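You operate a simulated robot arm through the tools that you are given. There is no shell and no other tool. Be economical: measure what you need, move in short steps, check, and stop when the job is done.

You are at the controls of a simulated robot arm. One attempt, no reset.

TASK
Stack the tin marked "malt" from the worktop by the door on top of the tin marked "pears". Push the bin drawer shut. Take the plain dough roll and leave it on the worktop saver. Take the seeded dough roll and put it in the washing-up bowl. Put the grey butter dish on top of the small board. Put the orange packet on the worktop by the door away on the top of the dark table. Open the side drawer, put the purple wiper on the worktop beside the larder away in the inside the side drawer, then shut the drawer. Stack the tin that says "cocoa" from the top of the dark table on top of the tin labelled "beans". Put the tea box on the top of the trivet rods. Put the cheese sandwich on the top of the plant bench away on the dining table top. Put one of the day tiles from the dining table top on top of the clear glass jar. The order is free. Set down upright: tea box.

Only the result counts: the job must be done as asked and must still hold three seconds after the hand-in. Knocking over, shifting, dropping, spilling or breaking anything else fails it.

THE ROBOT
A 7-joint arm with a vacuum gripper on a trunk, on a base that drives. Base frame: it is fixed to the floor where the robot stands at the start and does not move with it; the origin is under the middle of the robot, x ahead of it, y to its left, z up. Units: cm, rad, N and s.
Its first joint turns from -1.204 to 3.002 rad. Places, roughly: bin drawer [20, -110, 50]; blue tin, coffee tin, malt tin [50, 0, 100]; cheese sandwich (9x7x4 cm) [-140, -250, 90]; clear glass jar (7x7x11 cm) [-50, -450, 80]; cocoa tin, green tin, yellow tin [-125, -350, 100]; day tile [-50, -450, 75]; dining table top [-30, -470, 80]; grey butter dish (12x9x5 cm) [30, 150, 90]; inside the side drawer [50, -70, 80]; orange packet (5x3x10 cm) [60, -20, 100]; plain dough roll (7x7x4 cm) [50, 130, 90]; purple wiper (9x7x2 cm) [40, -80, 90]; seeded dough roll (7x7x4 cm) [60, 130, 90]; side drawer [50, -70, 80]; small board (19x13x4 cm) [-120, -150, 90]; tea box [-125, -325, 25]; top of the dark table [-130, -370, 80]; top of the trivet rods (24x20 cm) [12, 140, 92]; washing-up bowl (32x34x18 cm) [-130, -60, 80]; worktop saver (33x24 cm) [-124, 116, 92]. Payload 1.06 kg.
Tool frame: the origin (TCP) lies in the middle of the cups' lips, and z points out of the cups. The gripper has 1 cup of 2.4 cm across, covering 2.4 by 2.4 cm (tool x, y); the bellows give 0.8 cm. With the vacuum on, a cup seals on a smooth face that it is pressed against (1 to 4 N); it does not hold porous or soft things. The pull reaches 23 N.
Orientation is told as [roll, pitch, yaw] about the base's x, y, z axes, in that order, counted from this pose: with the cups facing straight down, the tool's x points along the base's -x, its y along +y and its z along -z.

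THE INTERFACE
- The arm moves only by the tool drive_tool. Its argument "series" is a list of rows, each an object (a shift or turn left out is 0, a gripper value left out holds the last) with "rot": the turn, a rotation vector about the tool's x, y, z in units of 120 degrees (1.0 is 120 degrees), a list of three; "offset": the shift along the tool's x, y, z in units of 250 mm (1.0 is 250 mm), a list of three; "vac": the vacuum: 1 switches it on, 0 off. In form: [{"rot": [rx, ry, rz], "offset": [dx, dy, dz], "vac": vac}, ...]. A call has 1 to 20 rows; each row is the pose to reach, as a shift and turn from the pose commanded when the call began, along the tool's axes at that moment. A call with a number of a shift or a turn outside -1 to 1 is refused whole. Each row takes 0.2 s and may step no farther than 5 cm and 0.15 rad from the row before; otherwise, or with a gripper value out of range, the whole call is refused. Where a pose cannot be reached the arm comes as near as it can. A force on the tool above 40 N (or 10 N above the force at the start of the call, whichever is more), or a blocked arm, ends the call early, and 0.2 s more pass. The pull builds up within a second once a cup has sealed. Time passes only in rows, and 0.2 s behind the last, so rows that repeat a pose give it time. The reply holds the time, the measured pose of the TCP, the force on the tool along the base axes and the pull of the vacuum, in the units named above and with some noise, with the torque about the TCP (base axes, N m) and any sound that the robot's microphone picked up, and new pictures: "show" is both (left out), scene, wrist or none.
- Cameras (640 x 400 px; columns grow to the right, rows downward): "scene" is now at [14.55, -4.41, 125.53]; the picture's right is [-0.56, -0.83, 0.00], its down [-0.36, 0.25, -0.90] and it looks along [0.74, -0.51, -0.44] (base axes); focal length 214 px, centre (320, 200). "wrist" rides on the gripper at [7.8, 1.9, -9.6] in the tool frame; the picture's right is [-0.24, 0.97, 0.00], its down [-0.71, -0.17, -0.68] and it looks along [-0.67, -0.16, 0.73] (tool axes); focal length 243 px, centre (320, 200). There is no depth. A picture from a camera that has moved, and an enlarged one, comes with that camera's place and axes in the base frame and with its lens. The place of the scene camera against the robot may be out by one fixed shift of up to 1.2 cm in any direction.
- slide_trunk(by): slides the trunk up (or, below 0, down) by that many cm; the arm and the scene camera ride with it, the base frame stays. It gives what a move gives, with no picture.
- steer(legs): drives the robot by 1 to 6 legs, each [ahead, left, turn to the left] in cm, cm and rad, along the robot's own axes; the way and the turn of a leg run together, so that a leg with both is an arc; at most 150 cm and 3.142 rad a leg. The arm and the cameras ride along, it lands a little off, and it stops where it bumps. It gives what a move gives, and a new picture of the scene camera.
- pan_tilt(pan, tilt): turns the head with the scene camera to pan (to the left, within 1.396 rad either way) and tilt (down, from -0.506 to 1.204), counted from straight ahead of the robot. It gives what a move gives, and a new picture of the scene camera.
- enlarge(camera, box): a new picture of the part [left, top, right, bottom] of that camera's present view, enlarged. No time passes.
- close_job(): hands the job in; it is judged then, once.

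Work in short steps. Places have to be worked out from the pictures, the camera data and where the tool is seen: move nearer, look again, correct. Check each grasp and each placing, and mend what went wrong. You have 556 turns and 360 pictures in all, those below and enlarged ones among them. Switch the vacuum off and draw the arm clear of the work before you hand the job in, unless the task says otherwise; then end with one line.

The tools are called after "Emit:" by a JSON object that holds its "name" and its "arguments". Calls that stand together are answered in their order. drive_tool: Moves the arm, as the interface text tells. Its arguments: {"type":"object","properties":{"series":{"type":"array","items":{"type":"object","properties":{"rot":{"type":"array","items":{"type":"number"}},"offset":{"type":"array","items":{"type":"number"}},"vac":{"type":"number"}}}},"show":{"type":"string","enum":["both","scene","wrist","none"]}},"required":["series"]} The other tools are called the same way: slide_trunk (by) slides the trunk up or down; steer (legs) drives the base; pan_tilt (pan, tilt) turns the head that bears the scene camera; enlarge (camera, box) takes an enlarged picture of a part of a camera's view; close_job () hands the job in.

At the start:

```text
time: 0.0
tool_pos: [33.3, -30.51, 121.91]
orientation: [0.0, 0.0, 0.001]
contact_force: [0.0, -0.1, -0.1]
torque: [-0.03, -0.02, 0.03]
pull: 0.0
trunk travel left (down, up): [-40.0, 9.2]
robot x, y, heading: [-0.05, 0.0, 0.002]
head pan, tilt: [-0.6, 0.456]
```

scene: 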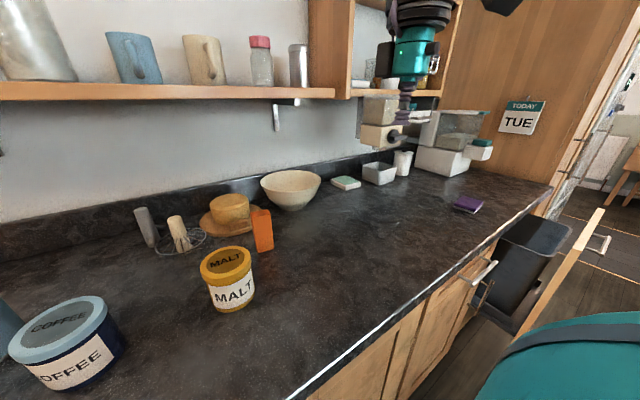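
wrist: 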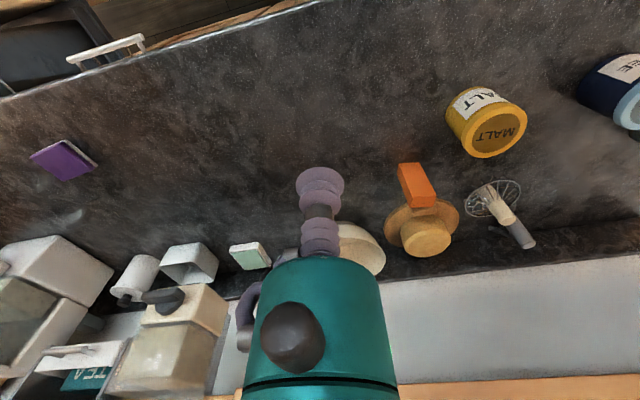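

I'll look around first: pan to the left to see the rest of the worktop.

Emit:
{"name": "pan_tilt", "arguments": {"pan": 0.3, "tilt": 0.5}}

Emit:
{"name": "pan_tilt", "arguments": {"pan": 1.3, "tilt": 0.4}}

Emit:
{"name": "pan_tilt", "arguments": {"pan": -1.39, "tilt": 0.4}}

```text
time: 1.2
tool_pos: [33.39, -30.5, 121.93]
orientation: [-0.001, -0.002, 0.0]
contact_force: [0.9, -0.1, 0.9]
torque: [0.03, 0.03, -0.03]
pull: 0.1
trunk travel left (down, up): [-40.0, 9.2]
robot x, y, heading: [-0.15, -0.19, 0.003]
head pan, tilt: [0.3, 0.499]
camera scene: at [15.66, 3.45, 125.13], right [0.29, -0.96, 0.0], down [-0.46, -0.14, -0.88], along [0.84, 0.26, -0.48], focal length 214 px, centre (320, 200)
```

scene: 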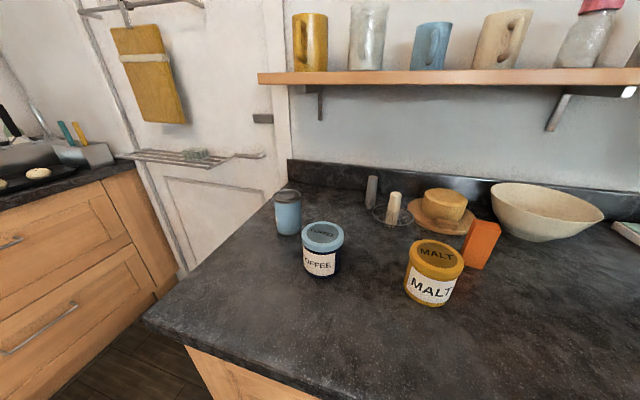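

```text
time: 2.5
tool_pos: [33.38, -30.46, 121.91]
orientation: [0.001, -0.002, 0.002]
contact_force: [0.5, -0.9, -0.4]
torque: [0.01, 0.02, 0.0]
pull: 0.1
trunk travel left (down, up): [-40.0, 9.2]
robot x, y, heading: [0.26, 0.42, 0.002]
head pan, tilt: [1.3, 0.4]
camera scene: at [9.45, 9.69, 126.04], right [0.96, -0.27, 0.0], down [-0.1, -0.38, -0.92], along [0.25, 0.89, -0.39], focal length 214 px, centre (320, 200)
```

scene: 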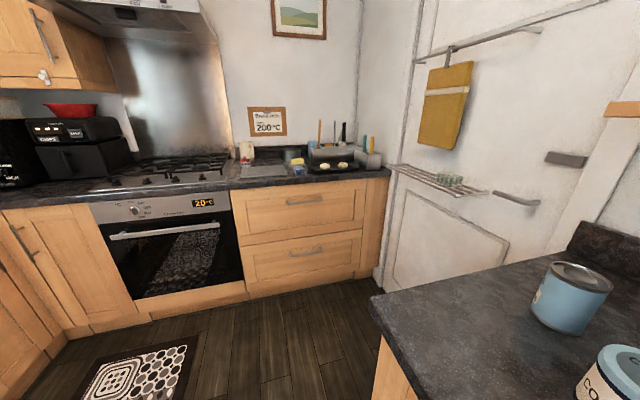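

```text
time: 4.9
tool_pos: [33.34, -30.51, 121.86]
orientation: [0.001, -0.002, 0.0]
contact_force: [0.3, 0.4, -0.1]
torque: [0.03, 0.0, -0.06]
pull: 0.0
trunk travel left (down, up): [-40.0, 9.2]
robot x, y, heading: [0.16, 0.04, 0.0]
head pan, tilt: [-1.389, 0.4]
camera scene: at [8.65, -8.34, 126.04], right [-0.98, -0.18, 0.0], down [-0.07, 0.38, -0.92], along [0.17, -0.91, -0.39], focal length 214 px, centre (320, 200)
```

scene: 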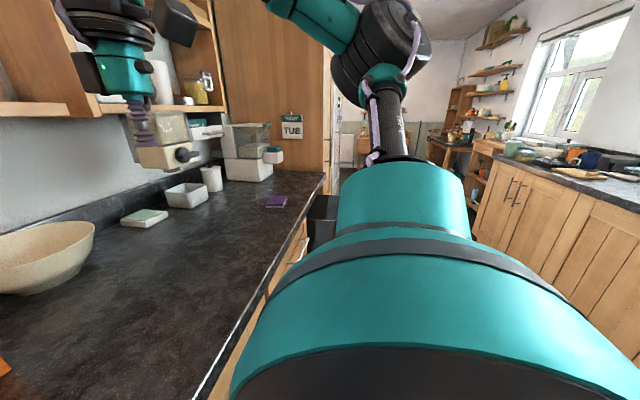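

Blue tin's label faces away; I'll enlarge it, after panning to it.

Emit:
{"name": "pan_tilt", "arguments": {"pan": 0.8, "tilt": 0.5}}

Emit:
{"name": "enlarge", "arguments": {"camera": "scene", "box": [300, 150, 620, 400]}}

```text
time: 6.9
tool_pos: [33.26, -30.44, 121.95]
orientation: [-0.001, -0.001, 0.0]
contact_force: [-0.7, -0.7, -0.7]
torque: [-0.01, -0.02, 0.0]
pull: 0.0
trunk travel left (down, up): [-40.0, 9.2]
robot x, y, heading: [-0.14, 0.05, 0.003]
head pan, tilt: [0.799, 0.499]
camera scene: at [13.32, 7.29, 125.13], right [0.72, -0.7, 0.0], down [-0.33, -0.34, -0.88], along [0.61, 0.63, -0.48], focal length 214 px, centre (320, 200)
```

scene: 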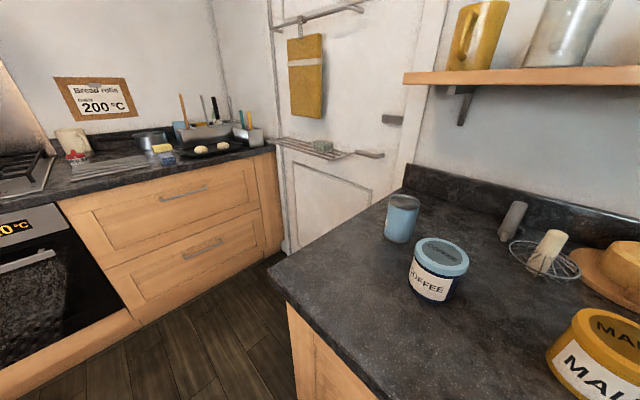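

```text
1.60 times, centred on (460, 275) of scene
camera zoom: at [13.32, 7.29, 125.13], right [0.72, -0.7, 0.0], down [-0.33, -0.34, -0.88], along [0.61, 0.63, -0.48], focal length 343 px, centre (96, 80)
```

zoom: 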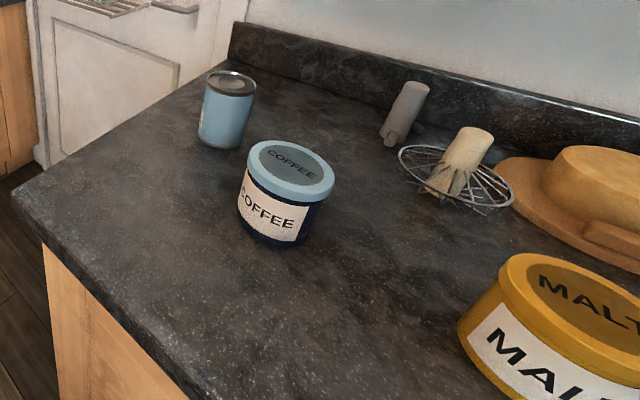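

Driving left 60 cm to see the blue tin's label, which is on its +y side.

Emit:
{"name": "steer", "arguments": {"legs": [[0, 60, 0]]}}

Emit:
{"name": "pan_tilt", "arguments": {"pan": -0.5, "tilt": 0.4}}

Emit:
{"name": "enlarge", "arguments": {"camera": "scene", "box": [200, 100, 440, 250]}}

```text
time: 10.3
tool_pos: [33.27, 28.82, 121.97]
orientation: [0.0, -0.002, 0.003]
contact_force: [-0.2, -0.5, 0.2]
torque: [-0.01, 0.02, 0.03]
pull: 0.2
trunk travel left (down, up): [-40.0, 9.2]
robot x, y, heading: [-0.06, 59.07, 0.003]
head pan, tilt: [0.799, 0.499]
camera scene: at [13.25, 66.54, 125.12], right [0.72, -0.7, 0.0], down [-0.33, -0.34, -0.88], along [0.61, 0.63, -0.48], focal length 214 px, centre (320, 200)
```

scene: 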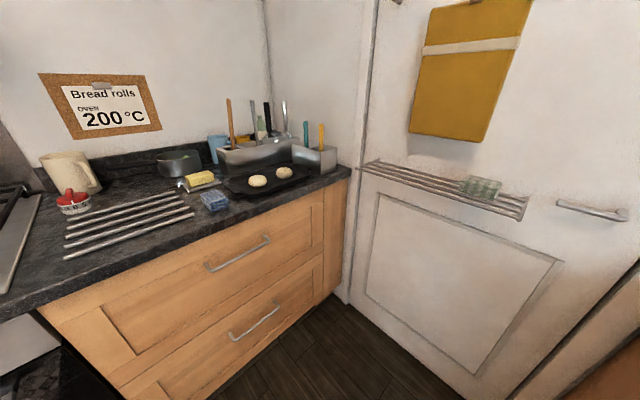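

```text
time: 11.8
tool_pos: [33.28, 28.84, 121.89]
orientation: [-0.002, -0.003, 0.004]
contact_force: [0.7, -0.7, 0.8]
torque: [0.0, -0.02, -0.02]
pull: 0.1
trunk travel left (down, up): [-40.0, 9.2]
robot x, y, heading: [-0.18, 59.12, 0.002]
head pan, tilt: [-0.499, 0.4]
camera scene: at [15.06, 55.56, 126.04], right [-0.48, -0.88, 0.0], down [-0.34, 0.19, -0.92], along [0.81, -0.44, -0.39], focal length 214 px, centre (320, 200)
```

scene: 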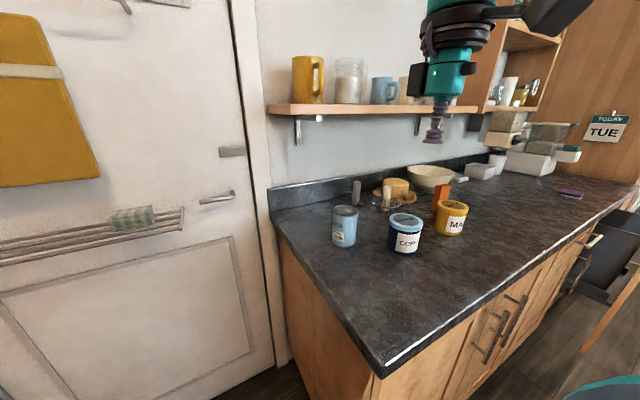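

```text
2.67 times, centred on (320, 175) of scene
camera zoom: at [15.06, 55.56, 126.04], right [-0.48, -0.88, 0.0], down [-0.34, 0.19, -0.92], along [0.81, -0.44, -0.39], focal length 572 px, centre (320, 267)
```

zoom: 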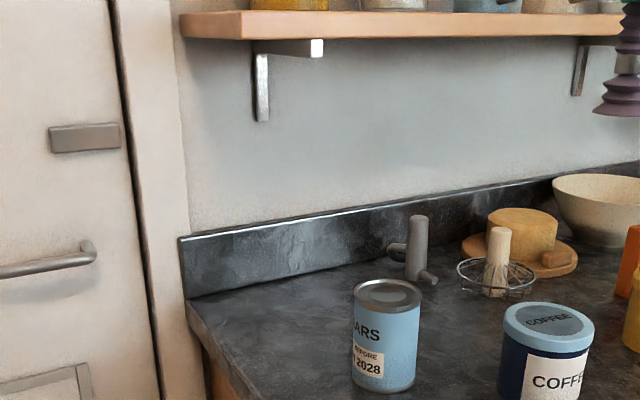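

The blue tin reads "...ARS" (pears). I'll drive to a station between the two tins and a bit nearer the worktop.

Emit:
{"name": "steer", "arguments": {"legs": [[0, -45, 0], [6, 0, 0]]}}

Emit:
{"name": "pan_tilt", "arguments": {"pan": -0.2, "tilt": 0.6}}

Emit:
{"name": "drive_tool", "arguments": {"series": [{"offset": [0, 0, 0]}], "show": "wrist"}}

```text
time: 15.1
tool_pos: [39.42, -16.61, 121.93]
orientation: [0.0, -0.002, 0.001]
contact_force: [0.3, -0.4, -0.4]
torque: [-0.02, 0.03, 0.0]
pull: 0.0
trunk travel left (down, up): [-40.0, 9.2]
robot x, y, heading: [5.72, 13.53, -0.001]
head pan, tilt: [-0.499, 0.4]
camera scene: at [21.16, 9.98, 126.03], right [-0.48, -0.88, 0.0], down [-0.34, 0.19, -0.92], along [0.81, -0.44, -0.39], focal length 214 px, centre (320, 200)
```

scene: 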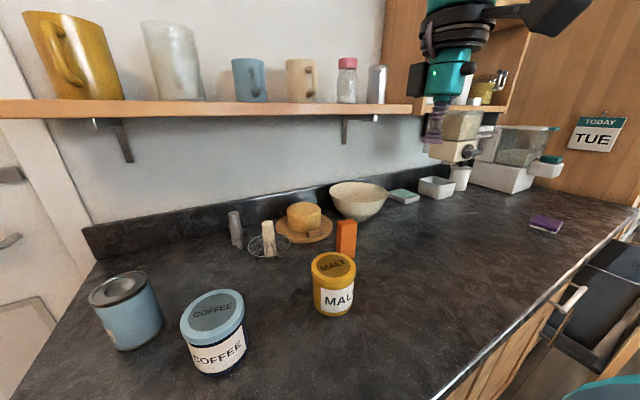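

```text
time: 15.9
tool_pos: [39.26, -16.69, 121.79]
orientation: [0.0, -0.002, -0.001]
contact_force: [-0.1, 0.1, 0.1]
torque: [-0.01, -0.01, 0.0]
pull: 0.1
trunk travel left (down, up): [-40.0, 9.2]
robot x, y, heading: [6.12, 13.58, 0.001]
head pan, tilt: [-0.201, 0.6]
camera scene: at [21.6, 12.64, 124.22], right [-0.2, -0.98, 0.0], down [-0.55, 0.11, -0.83], along [0.81, -0.17, -0.56], focal length 214 px, centre (320, 200)
```

scene: 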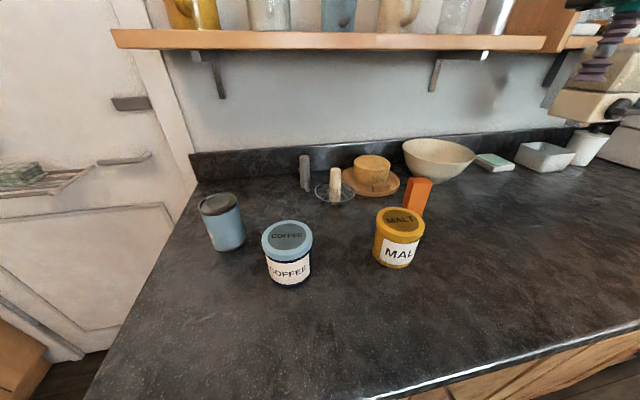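

```text
time: 16.3
tool_pos: [39.3, -16.78, 121.99]
orientation: [0.001, -0.001, 0.003]
contact_force: [0.3, -0.2, 0.6]
torque: [0.01, -0.04, 0.01]
pull: 0.1
trunk travel left (down, up): [-40.0, 9.2]
robot x, y, heading: [5.85, 13.43, 0.004]
head pan, tilt: [-0.201, 0.6]
camera wrist: at [31.36, -14.92, 131.57], right [0.23, 0.97, 0.0], down [0.71, -0.17, 0.69], along [0.67, -0.16, -0.73], focal length 243 px, centre (320, 200)
```

wrist: 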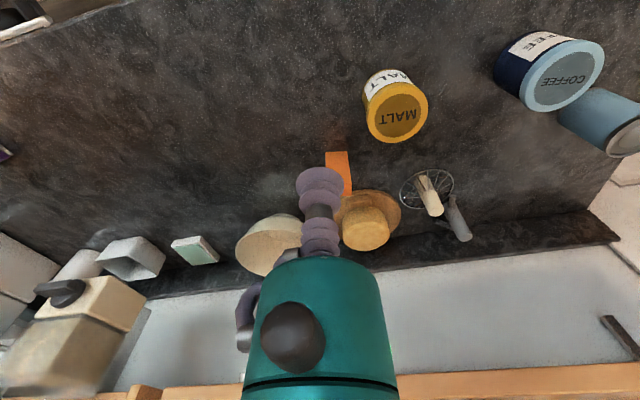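

Malt's lid triangulates to about (46.9, -8.0, 100). Moving above it at z≈112.

Emit:
{"name": "drive_tool", "arguments": {"series": [{"offset": [-0.076, 0.088, 0.1]}, {"offset": [-0.152, 0.176, 0.2]}, {"offset": [-0.228, 0.264, 0.3]}, {"offset": [-0.304, 0.352, 0.4]}], "show": "wrist"}}

```text
time: 17.3
tool_pos: [46.99, -8.0, 111.8]
orientation: [0.0, 0.0, 0.0]
contact_force: [-0.2, -0.3, -0.9]
torque: [0.0, 0.0, 0.03]
pull: 0.0
trunk travel left (down, up): [-40.0, 9.2]
robot x, y, heading: [6.22, 13.84, -0.002]
head pan, tilt: [-0.201, 0.6]
camera wrist: at [39.05, -6.12, 121.53], right [0.23, 0.97, 0.0], down [0.71, -0.17, 0.69], along [0.67, -0.16, -0.73], focal length 243 px, centre (320, 200)
```

wrist: 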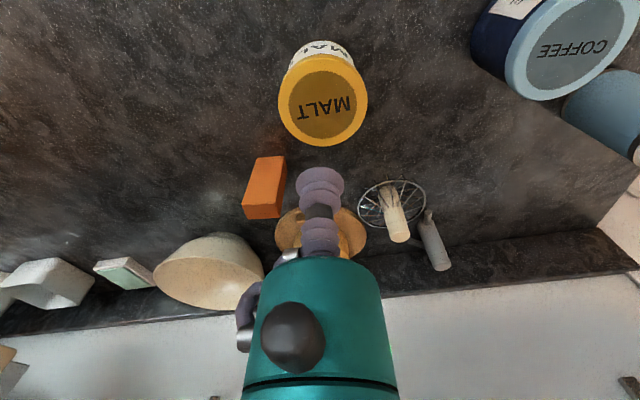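

Lid is at (47.1, -7.9, ~100.5), right under the cup. Descend to ~101.8 then press gently with vacuum on.

Emit:
{"name": "drive_tool", "arguments": {"series": [{"offset": [0, 0, 0.15]}, {"offset": [0, 0, 0.3]}, {"offset": [0, 0, 0.4], "vac": 1}, {"offset": [0, 0, 0.42]}, {"offset": [0, 0, 0.44]}, {"offset": [0, 0, 0.45]}], "show": "wrist"}}

```text
time: 18.7
tool_pos: [46.96, -7.95, 100.67]
orientation: [0.001, -0.001, 0.002]
contact_force: [0.2, 0.2, 0.1]
torque: [0.02, -0.03, 0.0]
pull: 0.0
trunk travel left (down, up): [-40.0, 9.2]
robot x, y, heading: [5.88, 13.96, -0.008]
head pan, tilt: [-0.201, 0.6]
camera wrist: at [39.05, -6.09, 110.32], right [0.23, 0.97, 0.0], down [0.71, -0.17, 0.69], along [0.67, -0.16, -0.73], focal length 243 px, centre (320, 200)
```

wrist: 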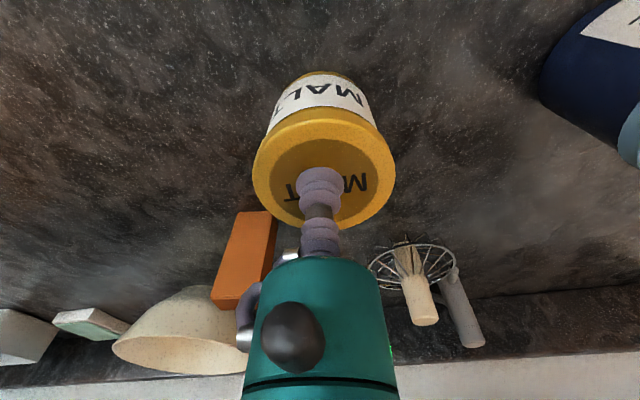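

Lid is ~1.4 cm lower (≈99.2). Continue down in small steps.

Emit:
{"name": "drive_tool", "arguments": {"series": [{"offset": [0, 0, 0.03]}, {"offset": [0, 0, 0.05]}, {"offset": [0, 0, 0.06]}, {"offset": [0, 0, 0.07]}, {"offset": [0, 0, 0.075]}, {"offset": [0, 0, 0.075]}, {"offset": [0, 0, 0.075]}], "show": "none"}}

```text
time: 20.3
tool_pos: [46.85, -7.9, 98.76]
orientation: [0.0, -0.003, 0.002]
contact_force: [-0.1, -0.3, 16.0]
torque: [-0.02, 0.01, 0.08]
pull: 22.5
trunk travel left (down, up): [-40.0, 9.2]
robot x, y, heading: [5.94, 13.68, -0.002]
head pan, tilt: [-0.201, 0.6]
```

Sealed. Lift 12 cm and look.

Emit:
{"name": "drive_tool", "arguments": {"series": [{"offset": [0, 0, -0.04]}, {"offset": [0, 0, -0.14]}, {"offset": [0, 0, -0.3]}, {"offset": [0, 0, -0.48]}, {"offset": [0, 0, -0.64]}]}}

```text
time: 21.5
tool_pos: [46.96, -7.97, 114.83]
orientation: [-0.001, 0.001, 0.002]
contact_force: [-0.2, 0.7, -2.7]
torque: [0.03, 0.05, 0.02]
pull: 22.7
trunk travel left (down, up): [-40.0, 9.2]
robot x, y, heading: [5.61, 13.62, 0.0]
head pan, tilt: [-0.201, 0.6]
camera scene: at [21.59, 12.66, 124.22], right [-0.2, -0.98, 0.0], down [-0.55, 0.11, -0.83], along [0.81, -0.16, -0.56], focal length 214 px, centre (320, 200)
camera wrist: at [39.15, -6.1, 124.57], right [0.23, 0.97, 0.0], down [0.71, -0.17, 0.69], along [0.67, -0.16, -0.73], focal length 243 px, centre (320, 200)
```

scene: 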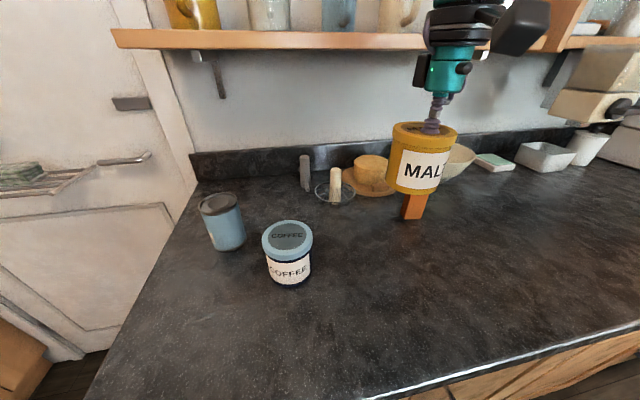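
wrist: 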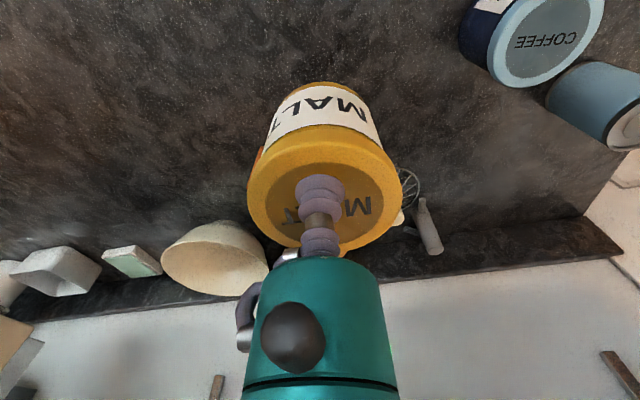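

Pears' lid estimated at (57.3, 24.6, 101). Moving part-way to measure it with the wrist camera.

Emit:
{"name": "drive_tool", "arguments": {"series": [{"offset": [-0.02, 0.16, -0.01]}, {"offset": [-0.05, 0.32, -0.02]}, {"offset": [-0.08, 0.48, -0.02]}, {"offset": [-0.1, 0.64, -0.02]}, {"offset": [-0.12, 0.8, -0.02]}]}}

```text
time: 22.7
tool_pos: [47.03, 4.36, 114.12]
orientation: [-0.001, -0.003, 0.0]
contact_force: [-0.1, -0.4, -3.6]
torque: [-0.02, 0.03, 0.03]
pull: 22.9
out of reach, approached as far as the arm can: row 4, 5
trunk travel left (down, up): [-40.0, 9.2]
robot x, y, heading: [5.76, 13.25, 0.002]
head pan, tilt: [-0.201, 0.6]
camera scene: at [21.58, 12.62, 124.22], right [-0.2, -0.98, 0.0], down [-0.55, 0.11, -0.83], along [0.81, -0.16, -0.56], focal length 214 px, centre (320, 200)
camera wrist: at [39.16, 6.33, 123.87], right [0.23, 0.97, 0.0], down [0.71, -0.17, 0.69], along [0.67, -0.16, -0.73], focal length 243 px, centre (320, 200)
```

scene: 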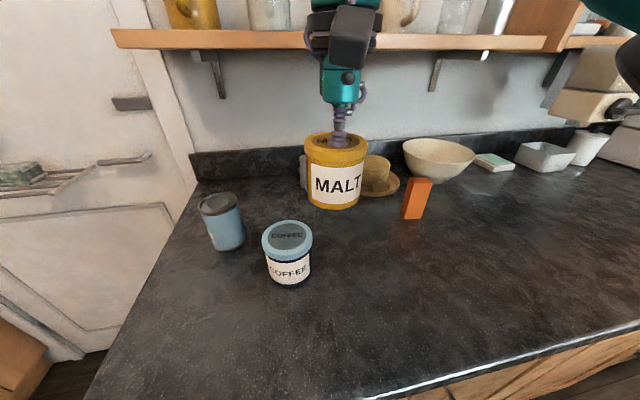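
wrist: 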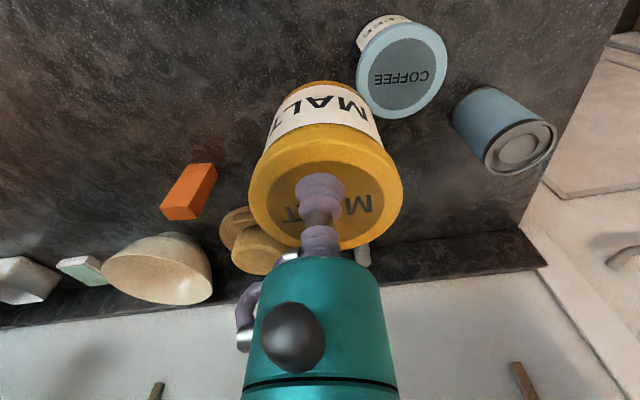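

Reach here ends near 42 cm from the axis. With the tin held well clear (bottom ≈106), I'll drive left 11 and ahead 10.

Emit:
{"name": "steer", "arguments": {"legs": [[0, 11, 0], [10, 0, 0]]}}

Emit:
{"name": "drive_tool", "arguments": {"series": [{"offset": [0, 0, 0]}], "show": "wrist"}}

```text
time: 24.5
tool_pos: [52.04, 15.34, 113.96]
orientation: [-0.003, 0.003, -0.001]
contact_force: [0.0, 0.4, -3.2]
torque: [0.02, 0.03, -0.03]
pull: 23.0
trunk travel left (down, up): [-40.0, 9.2]
robot x, y, heading: [10.88, 24.44, 0.002]
head pan, tilt: [-0.201, 0.6]
stopped in leg 2: the robot was blocked; the commanded pose is now the measured one
camera scene: at [26.51, 23.45, 124.24], right [-0.2, -0.98, 0.0], down [-0.55, 0.11, -0.83], along [0.81, -0.16, -0.56], focal length 214 px, centre (320, 200)
```

scene: 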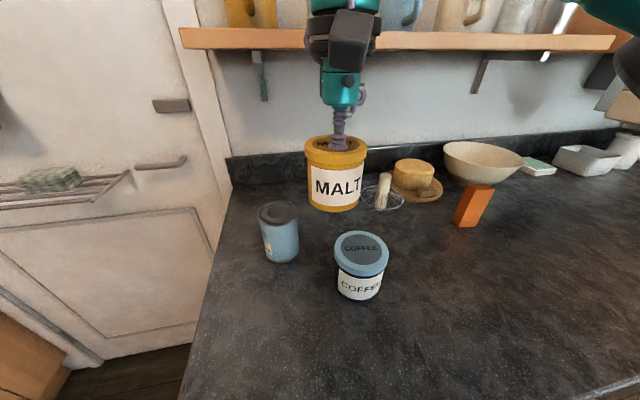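

```text
time: 24.9
tool_pos: [52.16, 15.31, 113.87]
orientation: [0.001, 0.004, -0.002]
contact_force: [0.6, 0.8, -3.2]
torque: [-0.01, 0.05, 0.0]
pull: 23.0
trunk travel left (down, up): [-40.0, 9.2]
robot x, y, heading: [10.89, 24.74, 0.001]
head pan, tilt: [-0.201, 0.6]
camera wrist: at [44.35, 17.15, 123.7], right [0.24, 0.97, 0.0], down [0.71, -0.17, 0.68], along [0.66, -0.16, -0.73], focal length 243 px, centre (320, 200)
```

wrist: 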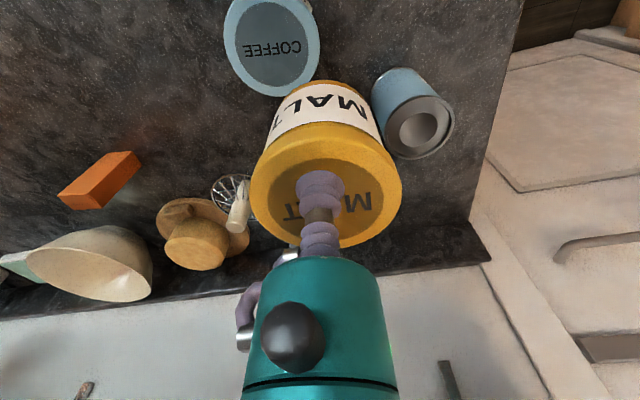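

The base is blocked at x≈11, so pears (x≈57) is beyond reach from the front. I'll go round to the worktop's left end: back off, left, turn right to face -y.

Emit:
{"name": "steer", "arguments": {"legs": [[-9, 0, 0], [0, 46, 0], [0, 0, -1.571]]}}

Emit:
{"name": "pan_tilt", "arguments": {"pan": 0.7, "tilt": 0.6}}

```text
time: 32.2
tool_pos: [-7.59, 29.63, 113.98]
orientation: [-0.002, 0.004, -1.581]
contact_force: [0.0, 0.5, -3.3]
torque: [0.02, 0.02, 0.02]
pull: 23.1
trunk travel left (down, up): [-40.0, 9.2]
robot x, y, heading: [2.25, 70.76, -1.58]
head pan, tilt: [-0.201, 0.6]
camera scene: at [-0.3, 55.37, 124.21], right [-0.98, 0.21, 0.0], down [0.12, 0.55, -0.83], along [-0.17, -0.81, -0.57], focal length 214 px, centre (320, 200)
```

scene: 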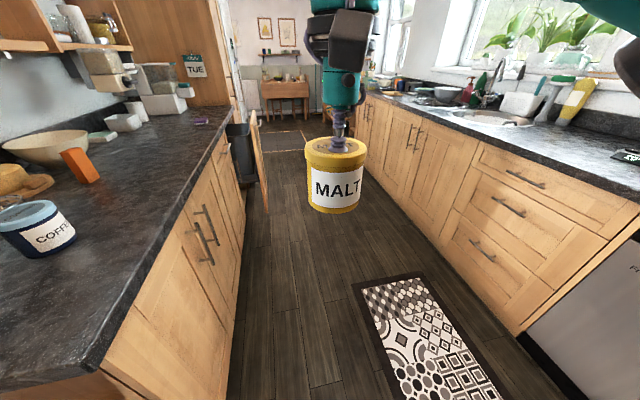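

```text
time: 33.4
tool_pos: [-7.59, 29.51, 114.06]
orientation: [-0.001, 0.006, -1.581]
contact_force: [-0.3, 0.8, -2.6]
torque: [0.05, -0.01, -0.03]
pull: 23.1
trunk travel left (down, up): [-40.0, 9.2]
robot x, y, heading: [1.98, 70.5, -1.578]
head pan, tilt: [0.7, 0.6]
camera scene: at [7.17, 57.19, 124.21], right [-0.77, -0.64, 0.0], down [-0.36, 0.44, -0.83], along [0.53, -0.64, -0.56], focal length 214 px, centre (320, 200)
```

scene: 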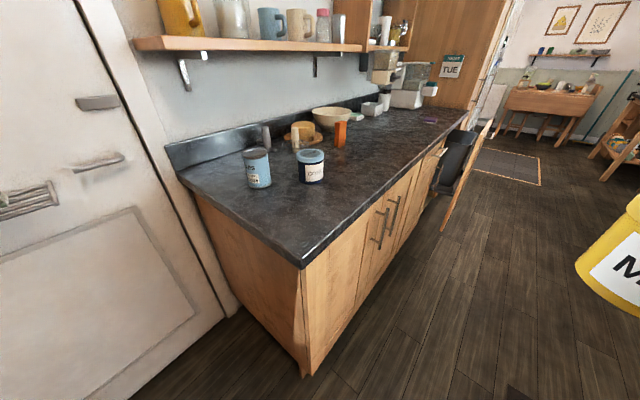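

Now drive left (toward +x) 44, then ahead 15 to stand beside the worktop's left end.

Emit:
{"name": "steer", "arguments": {"legs": [[0, 44, 0], [14, 0, 0]]}}

Emit:
{"name": "drive_tool", "arguments": {"series": [{"offset": [0, 0, 0]}], "show": "wrist"}}

```text
time: 37.0
tool_pos: [38.79, 16.04, 113.89]
orientation: [-0.002, 0.007, -1.575]
contact_force: [0.7, 0.5, -2.6]
torque: [0.01, 0.04, 0.04]
pull: 22.6
trunk travel left (down, up): [-40.0, 9.2]
robot x, y, heading: [47.97, 57.11, -1.571]
head pan, tilt: [0.7, 0.6]
stopped in leg 2: the robot was blocked; the commanded pose is now the measured one
camera scene: at [53.37, 43.86, 124.23], right [-0.77, -0.64, 0.0], down [-0.36, 0.43, -0.83], along [0.53, -0.63, -0.56], focal length 214 px, centre (320, 200)
```

scene: 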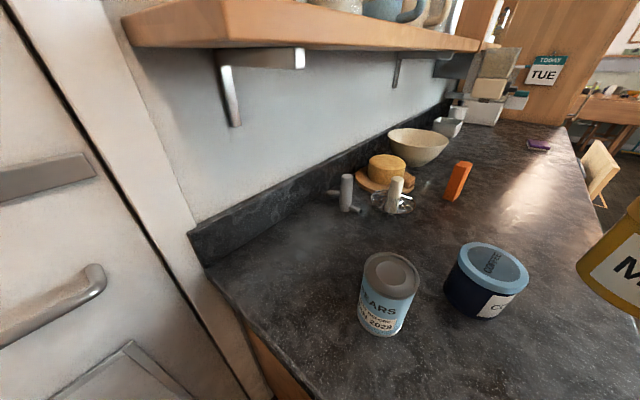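

```text
time: 37.5
tool_pos: [38.81, 15.94, 113.92]
orientation: [-0.001, 0.007, -1.576]
contact_force: [-0.2, 0.2, -3.6]
torque: [0.01, -0.01, 0.0]
pull: 23.0
trunk travel left (down, up): [-40.0, 9.2]
robot x, y, heading: [47.67, 57.53, -1.568]
head pan, tilt: [0.7, 0.6]
camera wrist: at [40.67, 23.79, 123.63], right [0.97, -0.24, 0.0], down [-0.17, -0.71, 0.68], along [-0.16, -0.66, -0.73], focal length 243 px, centre (320, 200)
```

wrist: 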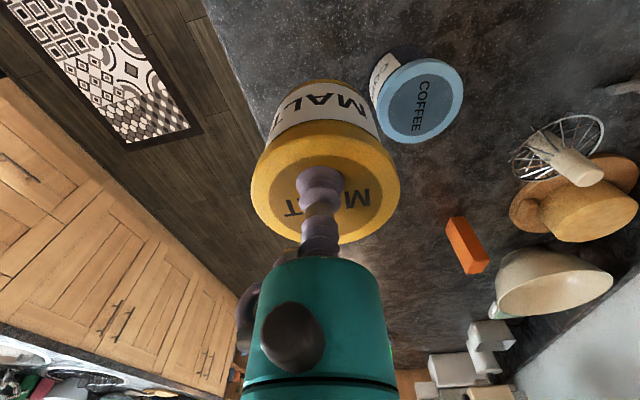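

Label clearly PEARS. Moving the tool to about (48, 27) so the wrist camera sees pears' lid beside the held tin.

Emit:
{"name": "drive_tool", "arguments": {"series": [{"offset": [0.11, 0.092, -0.01]}, {"offset": [0.22, 0.184, -0.02]}, {"offset": [0.33, 0.276, -0.03]}, {"offset": [0.44, 0.368, -0.04]}, {"offset": [0.44, 0.368, -0.04]}], "show": "wrist"}}

```text
time: 38.6
tool_pos: [42.92, 26.75, 115.0]
orientation: [0.003, 0.008, -1.577]
contact_force: [-0.1, -0.7, -2.6]
torque: [0.03, -0.01, -0.02]
pull: 22.8
out of reach, approached as far as the arm can: row 1, 2, 3, 4, 5
trunk travel left (down, up): [-40.0, 9.2]
robot x, y, heading: [48.31, 57.05, -1.573]
head pan, tilt: [0.7, 0.6]
camera wrist: at [44.79, 34.5, 124.7], right [0.97, -0.24, 0.0], down [-0.18, -0.71, 0.68], along [-0.16, -0.66, -0.73], focal length 243 px, centre (320, 200)
```

wrist: 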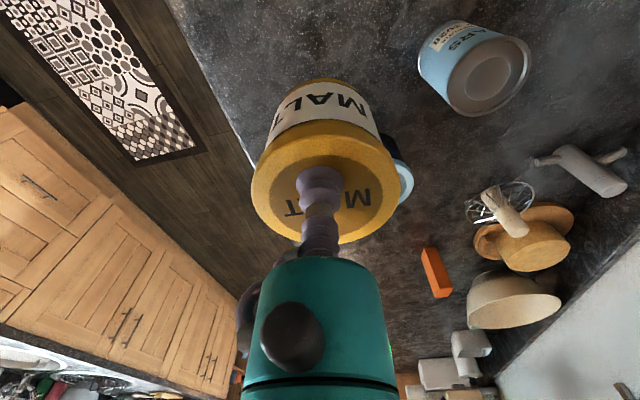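

The limit looks like a wrist/joint limit rather than range; I'll try turning the tool's yaw leftward (base +z) in place.

Emit:
{"name": "drive_tool", "arguments": {"series": [{"rot": [0, 0, -0.06]}, {"rot": [0, 0, -0.12]}, {"rot": [0, 0, -0.18]}], "show": "none"}}

```text
time: 39.5
tool_pos: [42.75, 26.74, 114.83]
orientation: [0.002, 0.005, -1.197]
contact_force: [0.0, 0.9, -3.4]
torque: [0.05, 0.01, -0.04]
pull: 22.8
trunk travel left (down, up): [-40.0, 9.2]
robot x, y, heading: [48.16, 57.26, -1.574]
head pan, tilt: [0.7, 0.6]
```

Yaw turned freely. Now try shifting +5 cm in base x.

Emit:
{"name": "drive_tool", "arguments": {"series": [{"offset": [-0.0365, 0.0931, 0]}, {"offset": [-0.073, 0.186, 0]}], "show": "none"}}

```text
time: 40.0
tool_pos: [42.86, 26.85, 115.01]
orientation: [0.002, 0.007, -1.199]
contact_force: [-0.5, 1.2, -3.4]
torque: [0.05, 0.02, 0.04]
pull: 22.9
out of reach, approached as far as the arm can: row 1, 2
trunk travel left (down, up): [-40.0, 9.2]
robot x, y, heading: [48.61, 57.27, -1.572]
head pan, tilt: [0.7, 0.6]
```

So the arm's first joint only covers azimuths right of about -8° (front-left is unreachable). I'll swing the arm right in the robot frame, then turn the base left so pears lies at its front-right.

Emit:
{"name": "drive_tool", "arguments": {"series": [{"offset": [0.13, -0.112, 0]}, {"offset": [0.26, -0.224, 0]}, {"offset": [0.389, -0.336, 0]}, {"offset": [0.518, -0.448, 0]}, {"offset": [0.648, -0.56, 0]}], "show": "none"}}

Emit:
{"name": "steer", "arguments": {"legs": [[-2, 0, 0], [0, 0, 0.97]]}}

Emit:
{"name": "drive_tool", "arguments": {"series": [{"offset": [0, 0, 0]}], "show": "wrist"}}

```text
time: 41.2
tool_pos: [23.63, 37.17, 114.95]
orientation: [0.001, 0.006, -1.196]
contact_force: [-0.8, 0.3, -3.0]
torque: [0.02, 0.0, 0.0]
pull: 22.7
trunk travel left (down, up): [-40.0, 9.2]
robot x, y, heading: [48.11, 57.39, -1.572]
head pan, tilt: [0.7, 0.6]
```

```text
time: 44.5
tool_pos: [51.0, 27.61, 115.06]
orientation: [0.003, 0.007, -0.227]
contact_force: [-0.6, -0.9, -3.2]
torque: [0.03, 0.05, 0.0]
pull: 22.9
trunk travel left (down, up): [-40.0, 9.2]
robot x, y, heading: [48.3, 59.55, -0.6]
head pan, tilt: [0.7, 0.6]
camera scene: at [62.47, 56.65, 124.21], right [0.1, -0.99, 0.0], down [-0.56, -0.06, -0.83], along [0.82, 0.08, -0.56], focal length 214 px, centre (320, 200)
```

scene: 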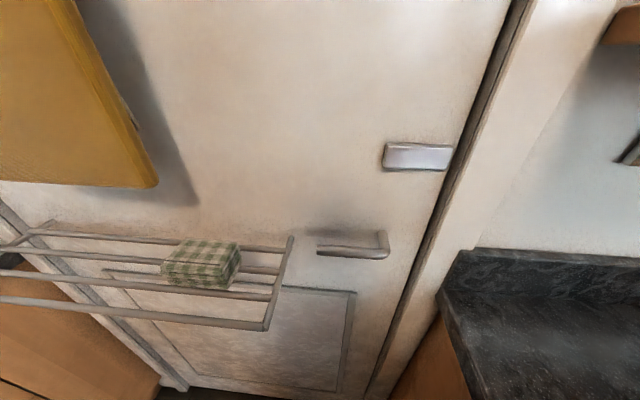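

```text
time: 44.9
tool_pos: [50.92, 27.78, 115.08]
orientation: [0.001, 0.007, -0.227]
contact_force: [-0.6, -0.7, -3.7]
torque: [0.01, 0.02, 0.02]
pull: 22.6
trunk travel left (down, up): [-40.0, 9.2]
robot x, y, heading: [47.88, 59.28, -0.603]
head pan, tilt: [0.7, 0.6]
camera wrist: at [43.68, 31.31, 124.76], right [0.45, 0.89, 0.0], down [0.66, -0.33, 0.68], along [0.61, -0.3, -0.73], focal length 243 px, centre (320, 200)
```

wrist: 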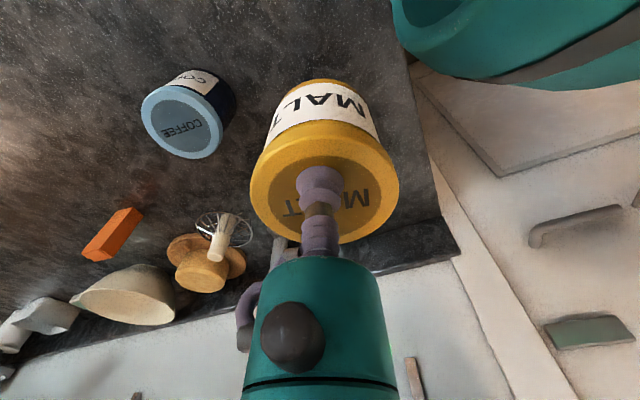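

Pears' lid triangulates to (57.8, 24.3, 101.3). Move over it at height, then look.

Emit:
{"name": "drive_tool", "arguments": {"series": [{"offset": [-0.149, -0.042, 0]}, {"offset": [-0.298, -0.083, 0]}, {"offset": [-0.298, -0.083, 0.06]}, {"offset": [-0.298, -0.083, 0.12]}], "show": "none"}}

Emit:
{"name": "pan_tilt", "arguments": {"pan": -0.5, "tilt": 0.6}}

```text
time: 45.9
tool_pos: [57.65, 24.1, 111.89]
orientation: [0.002, 0.006, -0.227]
contact_force: [-1.3, 0.3, -3.6]
torque: [0.01, 0.03, 0.01]
pull: 23.6
trunk travel left (down, up): [-40.0, 9.2]
robot x, y, heading: [48.25, 59.17, -0.6]
head pan, tilt: [0.7, 0.6]
```

```text
time: 47.3
tool_pos: [57.61, 23.96, 111.82]
orientation: [0.002, 0.007, -0.228]
contact_force: [-0.3, 0.3, -3.3]
torque: [0.0, 0.01, 0.01]
pull: 23.1
trunk travel left (down, up): [-40.0, 9.2]
robot x, y, heading: [48.13, 59.05, -0.607]
head pan, tilt: [-0.499, 0.6]
camera scene: at [57.7, 47.9, 124.21], right [-0.89, -0.46, 0.0], down [-0.26, 0.5, -0.83], along [0.38, -0.73, -0.57], focal length 214 px, centre (320, 200)
```

scene: 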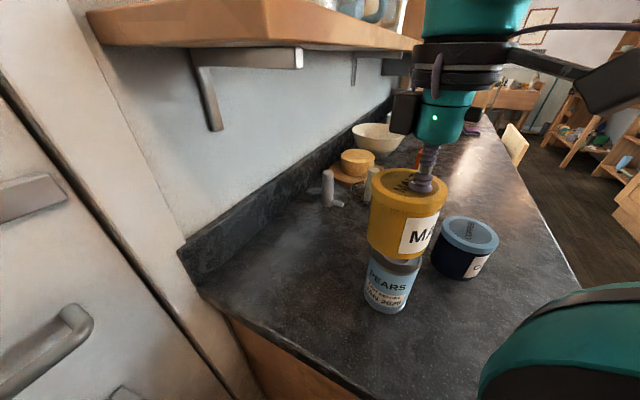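

Alignment looks good; enlarge to check.

Emit:
{"name": "enlarge", "arguments": {"camera": "scene", "box": [320, 150, 480, 330]}}

```text
2.22 times, centred on (400, 240) of scene
camera zoom: at [57.7, 47.9, 124.21], right [-0.89, -0.46, 0.0], down [-0.26, 0.5, -0.83], along [0.38, -0.73, -0.57], focal length 477 px, centre (142, 111)
```

zoom: 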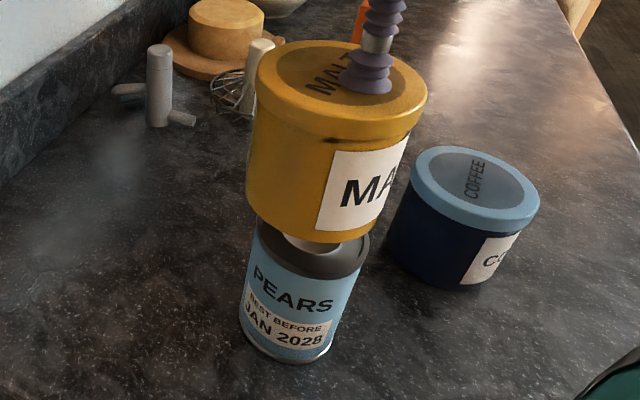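

Slight eccentric grip (~1 cm) but alignment error is well under 1 cm. Lower gently, watching force.

Emit:
{"name": "drive_tool", "arguments": {"series": [{"offset": [0.016, 0, 0.04]}, {"offset": [0.016, 0, 0.07]}, {"offset": [0.016, 0, 0.09]}, {"offset": [0.016, 0, 0.1]}, {"offset": [0.016, 0, 0.11]}, {"offset": [0.016, 0, 0.12]}], "show": "none"}}

```text
time: 48.7
tool_pos: [57.15, 24.14, 109.03]
orientation: [0.001, 0.003, -0.227]
contact_force: [-3.5, 2.8, 19.0]
torque: [-0.01, -0.15, 0.0]
pull: 22.5
trunk travel left (down, up): [-40.0, 9.2]
robot x, y, heading: [48.18, 59.18, -0.596]
head pan, tilt: [-0.499, 0.6]
```

Contact made. Release the vacuum and rise.

Emit:
{"name": "drive_tool", "arguments": {"series": [{"offset": [0, 0, -0.008], "vac": 0}, {"offset": [0, 0, -0.012]}, {"offset": [0, 0, -0.012]}, {"offset": [0, 0, -0.012]}, {"offset": [0, 0, -0.012]}, {"offset": [0, 0, -0.03]}, {"offset": [0, 0, -0.1]}, {"offset": [0, 0, -0.25]}, {"offset": [0, 0, -0.4]}], "show": "scene"}}

```text
time: 50.7
tool_pos: [57.29, 24.22, 118.94]
orientation: [-0.001, 0.007, -0.226]
contact_force: [1.2, 0.4, 0.1]
torque: [0.01, -0.01, 0.02]
pull: 0.0
trunk travel left (down, up): [-40.0, 9.2]
robot x, y, heading: [48.22, 59.22, -0.604]
head pan, tilt: [-0.499, 0.6]
camera scene: at [57.69, 47.93, 124.22], right [-0.89, -0.45, 0.0], down [-0.26, 0.5, -0.83], along [0.38, -0.74, -0.56], focal length 214 px, centre (320, 200)
```

scene: 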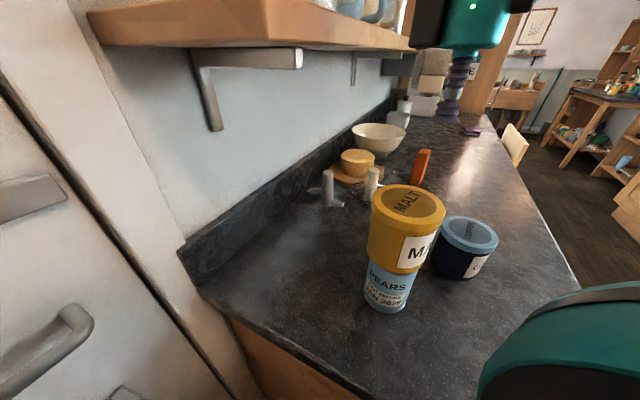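

Malt stands on pears. Now to the counter with the dough rolls: back away from the worktop, then turn left to face it.

Emit:
{"name": "steer", "arguments": {"legs": [[-40, -8, 0], [0, 0, 2.2]]}}

Emit:
{"name": "pan_tilt", "arguments": {"pan": -0.5, "tilt": 0.5}}

```text
time: 58.5
tool_pos: [34.0, 102.94, 118.87]
orientation: [0.001, 0.008, 1.96]
contact_force: [-0.4, -0.2, 0.0]
torque: [0.02, 0.03, 0.0]
pull: 0.1
trunk travel left (down, up): [-40.0, 9.2]
robot x, y, heading: [10.71, 75.18, 1.59]
head pan, tilt: [-0.499, 0.6]
camera scene: at [14.09, 91.12, 124.22], right [0.89, -0.46, 0.0], down [-0.26, -0.5, -0.83], along [0.38, 0.73, -0.56], focal length 214 px, centre (320, 200)
```

scene: 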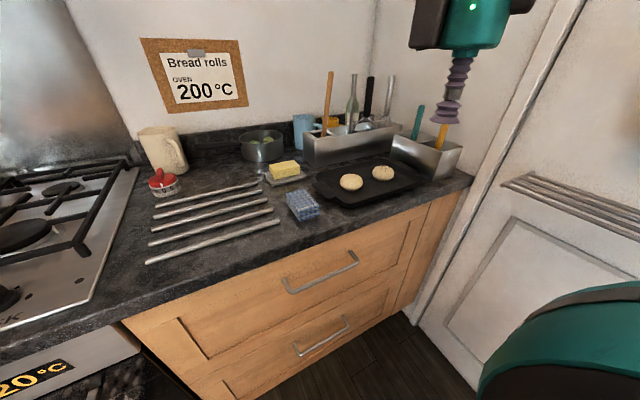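

```text
time: 59.1
tool_pos: [33.94, 103.0, 118.86]
orientation: [0.003, 0.007, 1.96]
contact_force: [-0.3, 0.3, -0.5]
torque: [0.02, -0.04, 0.02]
pull: 0.0
trunk travel left (down, up): [-40.0, 9.2]
robot x, y, heading: [10.54, 74.73, 1.581]
head pan, tilt: [-0.499, 0.499]
camera scene: at [14.21, 91.34, 125.12], right [0.89, -0.46, 0.0], down [-0.22, -0.42, -0.88], along [0.41, 0.78, -0.48], focal length 214 px, centre (320, 200)
```

scene: 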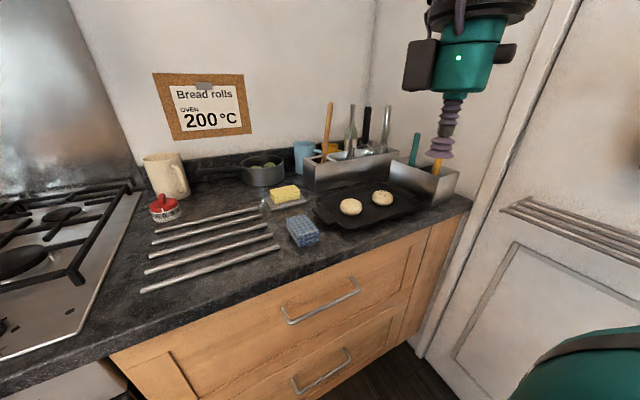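

Enlarge the tray area to tell plain from seeded and see the butter dish.

Emit:
{"name": "enlarge", "arguments": {"camera": "scene", "box": [230, 120, 470, 270]}}

```text
2.67 times, centred on (350, 195) of scene
camera zoom: at [14.21, 91.34, 125.12], right [0.89, -0.46, 0.0], down [-0.22, -0.42, -0.88], along [0.41, 0.78, -0.48], focal length 572 px, centre (240, 213)
```

zoom: 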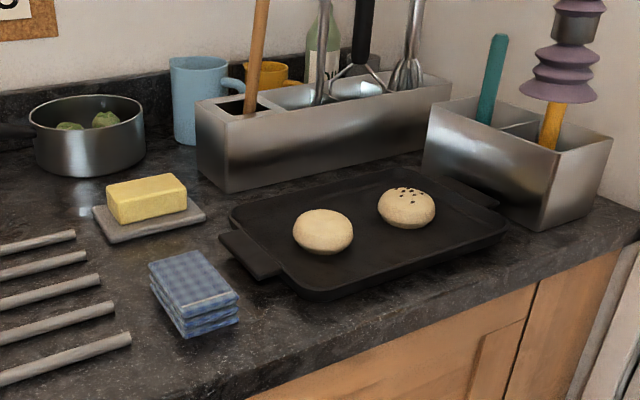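

Left roll is plain (≈(45,131.5)), right one seeded (≈(56,132)). Drive to a station with both at front-right.

Emit:
{"name": "steer", "arguments": {"legs": [[0, -14, 0], [20, 0, 0]]}}

Emit:
{"name": "drive_tool", "arguments": {"series": [{"offset": [0, 0, 0]}], "show": "wrist"}}

```text
time: 61.7
tool_pos: [47.9, 123.08, 118.75]
orientation: [0.0, 0.006, 1.961]
contact_force: [0.2, 0.2, -0.2]
torque: [-0.02, -0.03, -0.02]
pull: 0.1
trunk travel left (down, up): [-40.0, 9.2]
robot x, y, heading: [24.09, 95.4, 1.59]
head pan, tilt: [-0.499, 0.499]
camera scene: at [28.25, 111.48, 125.11], right [0.89, -0.47, 0.0], down [-0.22, -0.42, -0.88], along [0.41, 0.78, -0.48], focal length 214 px, centre (320, 200)
```

scene: 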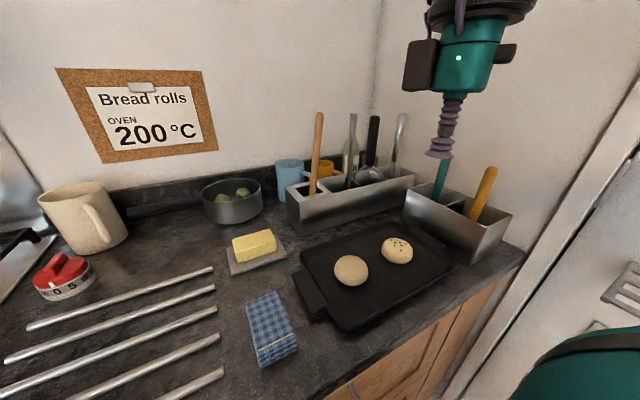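

```text
time: 62.1
tool_pos: [47.87, 122.96, 118.84]
orientation: [-0.001, 0.007, 1.958]
contact_force: [-0.1, 0.4, -0.4]
torque: [0.04, 0.01, -0.03]
pull: 0.0
trunk travel left (down, up): [-40.0, 9.2]
robot x, y, heading: [24.49, 95.0, 1.593]
head pan, tilt: [-0.499, 0.499]
camera wrist: at [49.04, 115.12, 128.61], right [-0.99, -0.15, 0.0], down [-0.11, 0.72, 0.68], along [-0.1, 0.67, -0.73], focal length 243 px, centre (320, 200)
```

wrist: 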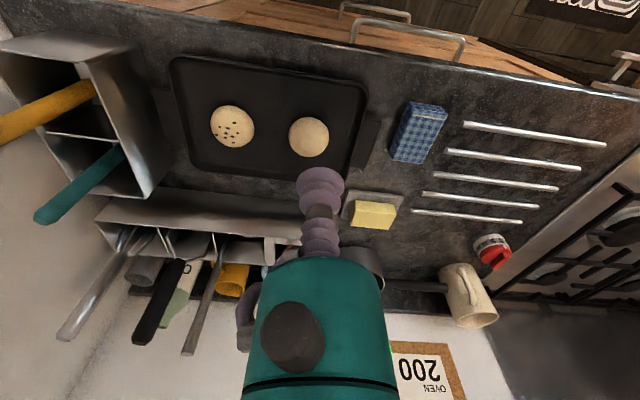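

Plain roll at ≈(48.1,132.5). Drive 5 ahead and approach above it.

Emit:
{"name": "steer", "arguments": {"legs": [[5, 0, 0]]}}

Emit:
{"name": "drive_tool", "arguments": {"series": [{"offset": [-0.05, -0.024, 0.16]}, {"offset": [-0.1, -0.048, 0.32]}, {"offset": [-0.143, -0.072, 0.48]}]}}

```text
time: 63.0
tool_pos: [47.84, 128.06, 118.98]
orientation: [0.002, 0.008, 1.962]
contact_force: [0.3, 0.4, -0.4]
torque: [-0.02, 0.03, -0.01]
pull: 0.1
trunk travel left (down, up): [-40.0, 9.2]
robot x, y, heading: [24.37, 99.98, 1.587]
head pan, tilt: [-0.499, 0.499]
camera scene: at [28.17, 116.51, 125.11], right [0.89, -0.47, 0.0], down [-0.22, -0.42, -0.88], along [0.41, 0.78, -0.48], focal length 214 px, centre (320, 200)
```

scene: 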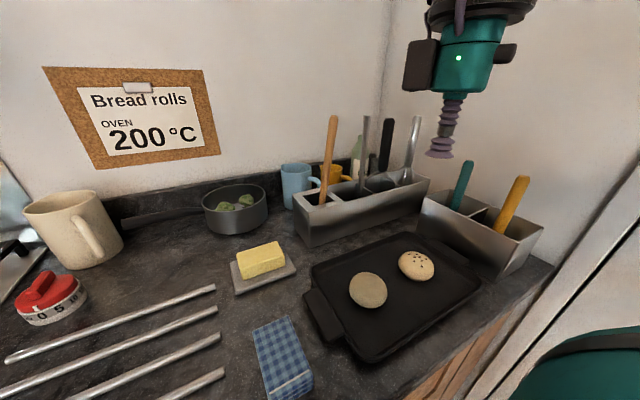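

```text
time: 63.8
tool_pos: [48.02, 131.92, 106.66]
orientation: [0.001, 0.007, 1.961]
contact_force: [-0.4, -0.1, -0.6]
torque: [0.0, 0.01, 0.02]
pull: 0.1
trunk travel left (down, up): [-40.0, 9.2]
robot x, y, heading: [24.88, 100.3, 1.584]
head pan, tilt: [-0.499, 0.499]
camera scene: at [28.18, 116.46, 125.12], right [0.89, -0.47, 0.0], down [-0.22, -0.42, -0.88], along [0.41, 0.78, -0.48], focal length 214 px, centre (320, 200)
camera wrist: at [49.13, 124.17, 116.44], right [-0.99, -0.15, 0.0], down [-0.11, 0.72, 0.68], along [-0.1, 0.67, -0.73], focal length 243 px, centre (320, 200)
```

scene: 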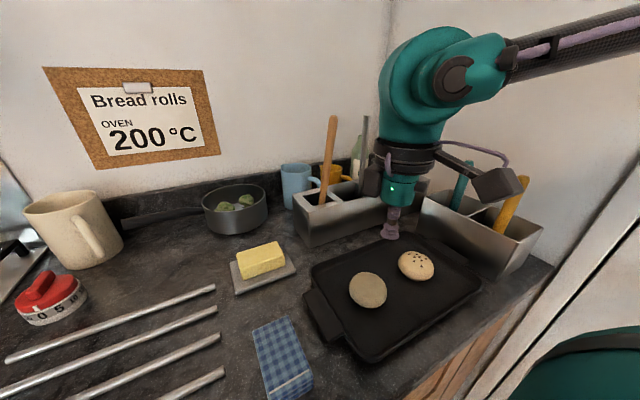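
wrist: 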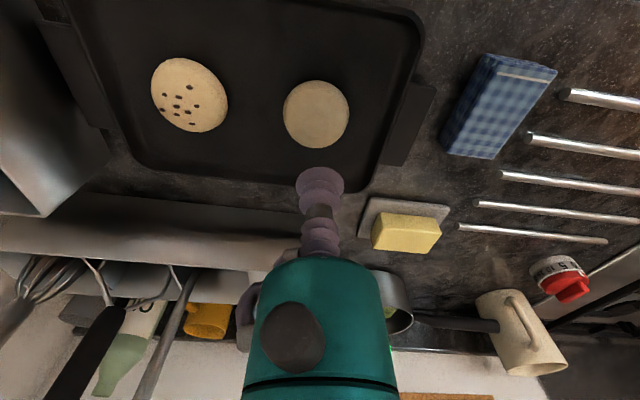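

Roll's centre ≈(48,134.4), top ≈94.5. Move over it and descend to ~97.5 to look.

Emit:
{"name": "drive_tool", "arguments": {"series": [{"offset": [-0.07, -0.029, 0.06]}, {"offset": [-0.07, -0.029, 0.22]}, {"offset": [-0.07, -0.029, 0.365]}]}}

```text
time: 64.6
tool_pos: [48.01, 133.72, 97.68]
orientation: [-0.001, 0.008, 1.961]
contact_force: [-0.5, -0.2, 0.1]
torque: [-0.01, -0.03, 0.02]
pull: 0.0
trunk travel left (down, up): [-40.0, 9.2]
robot x, y, heading: [24.82, 100.39, 1.584]
head pan, tilt: [-0.499, 0.499]
camera scene: at [27.85, 116.42, 125.15], right [0.89, -0.47, 0.0], down [-0.22, -0.42, -0.88], along [0.41, 0.78, -0.48], focal length 214 px, centre (320, 200)
camera wrist: at [49.04, 125.88, 107.47], right [-0.99, -0.15, 0.0], down [-0.11, 0.72, 0.68], along [-0.1, 0.67, -0.73], focal length 243 px, centre (320, 200)
```

scene: 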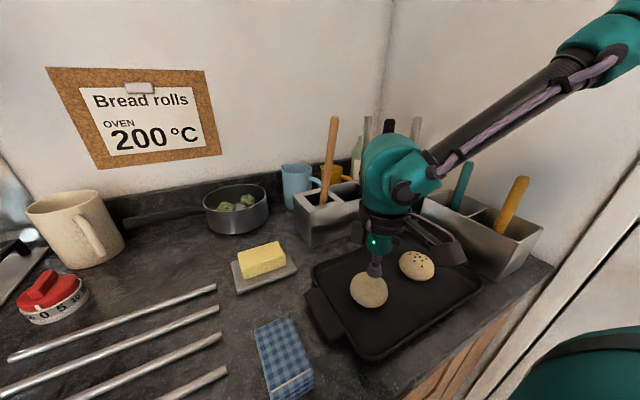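
wrist: 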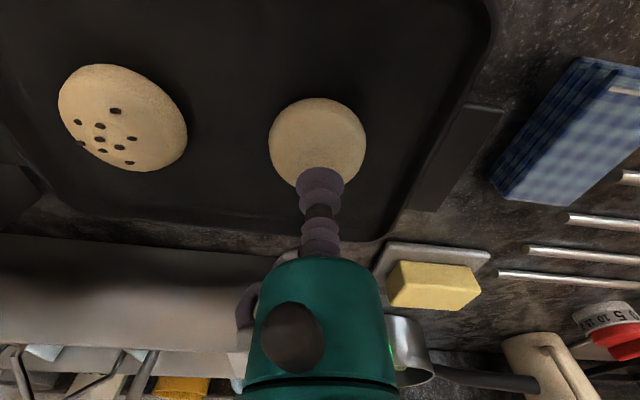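

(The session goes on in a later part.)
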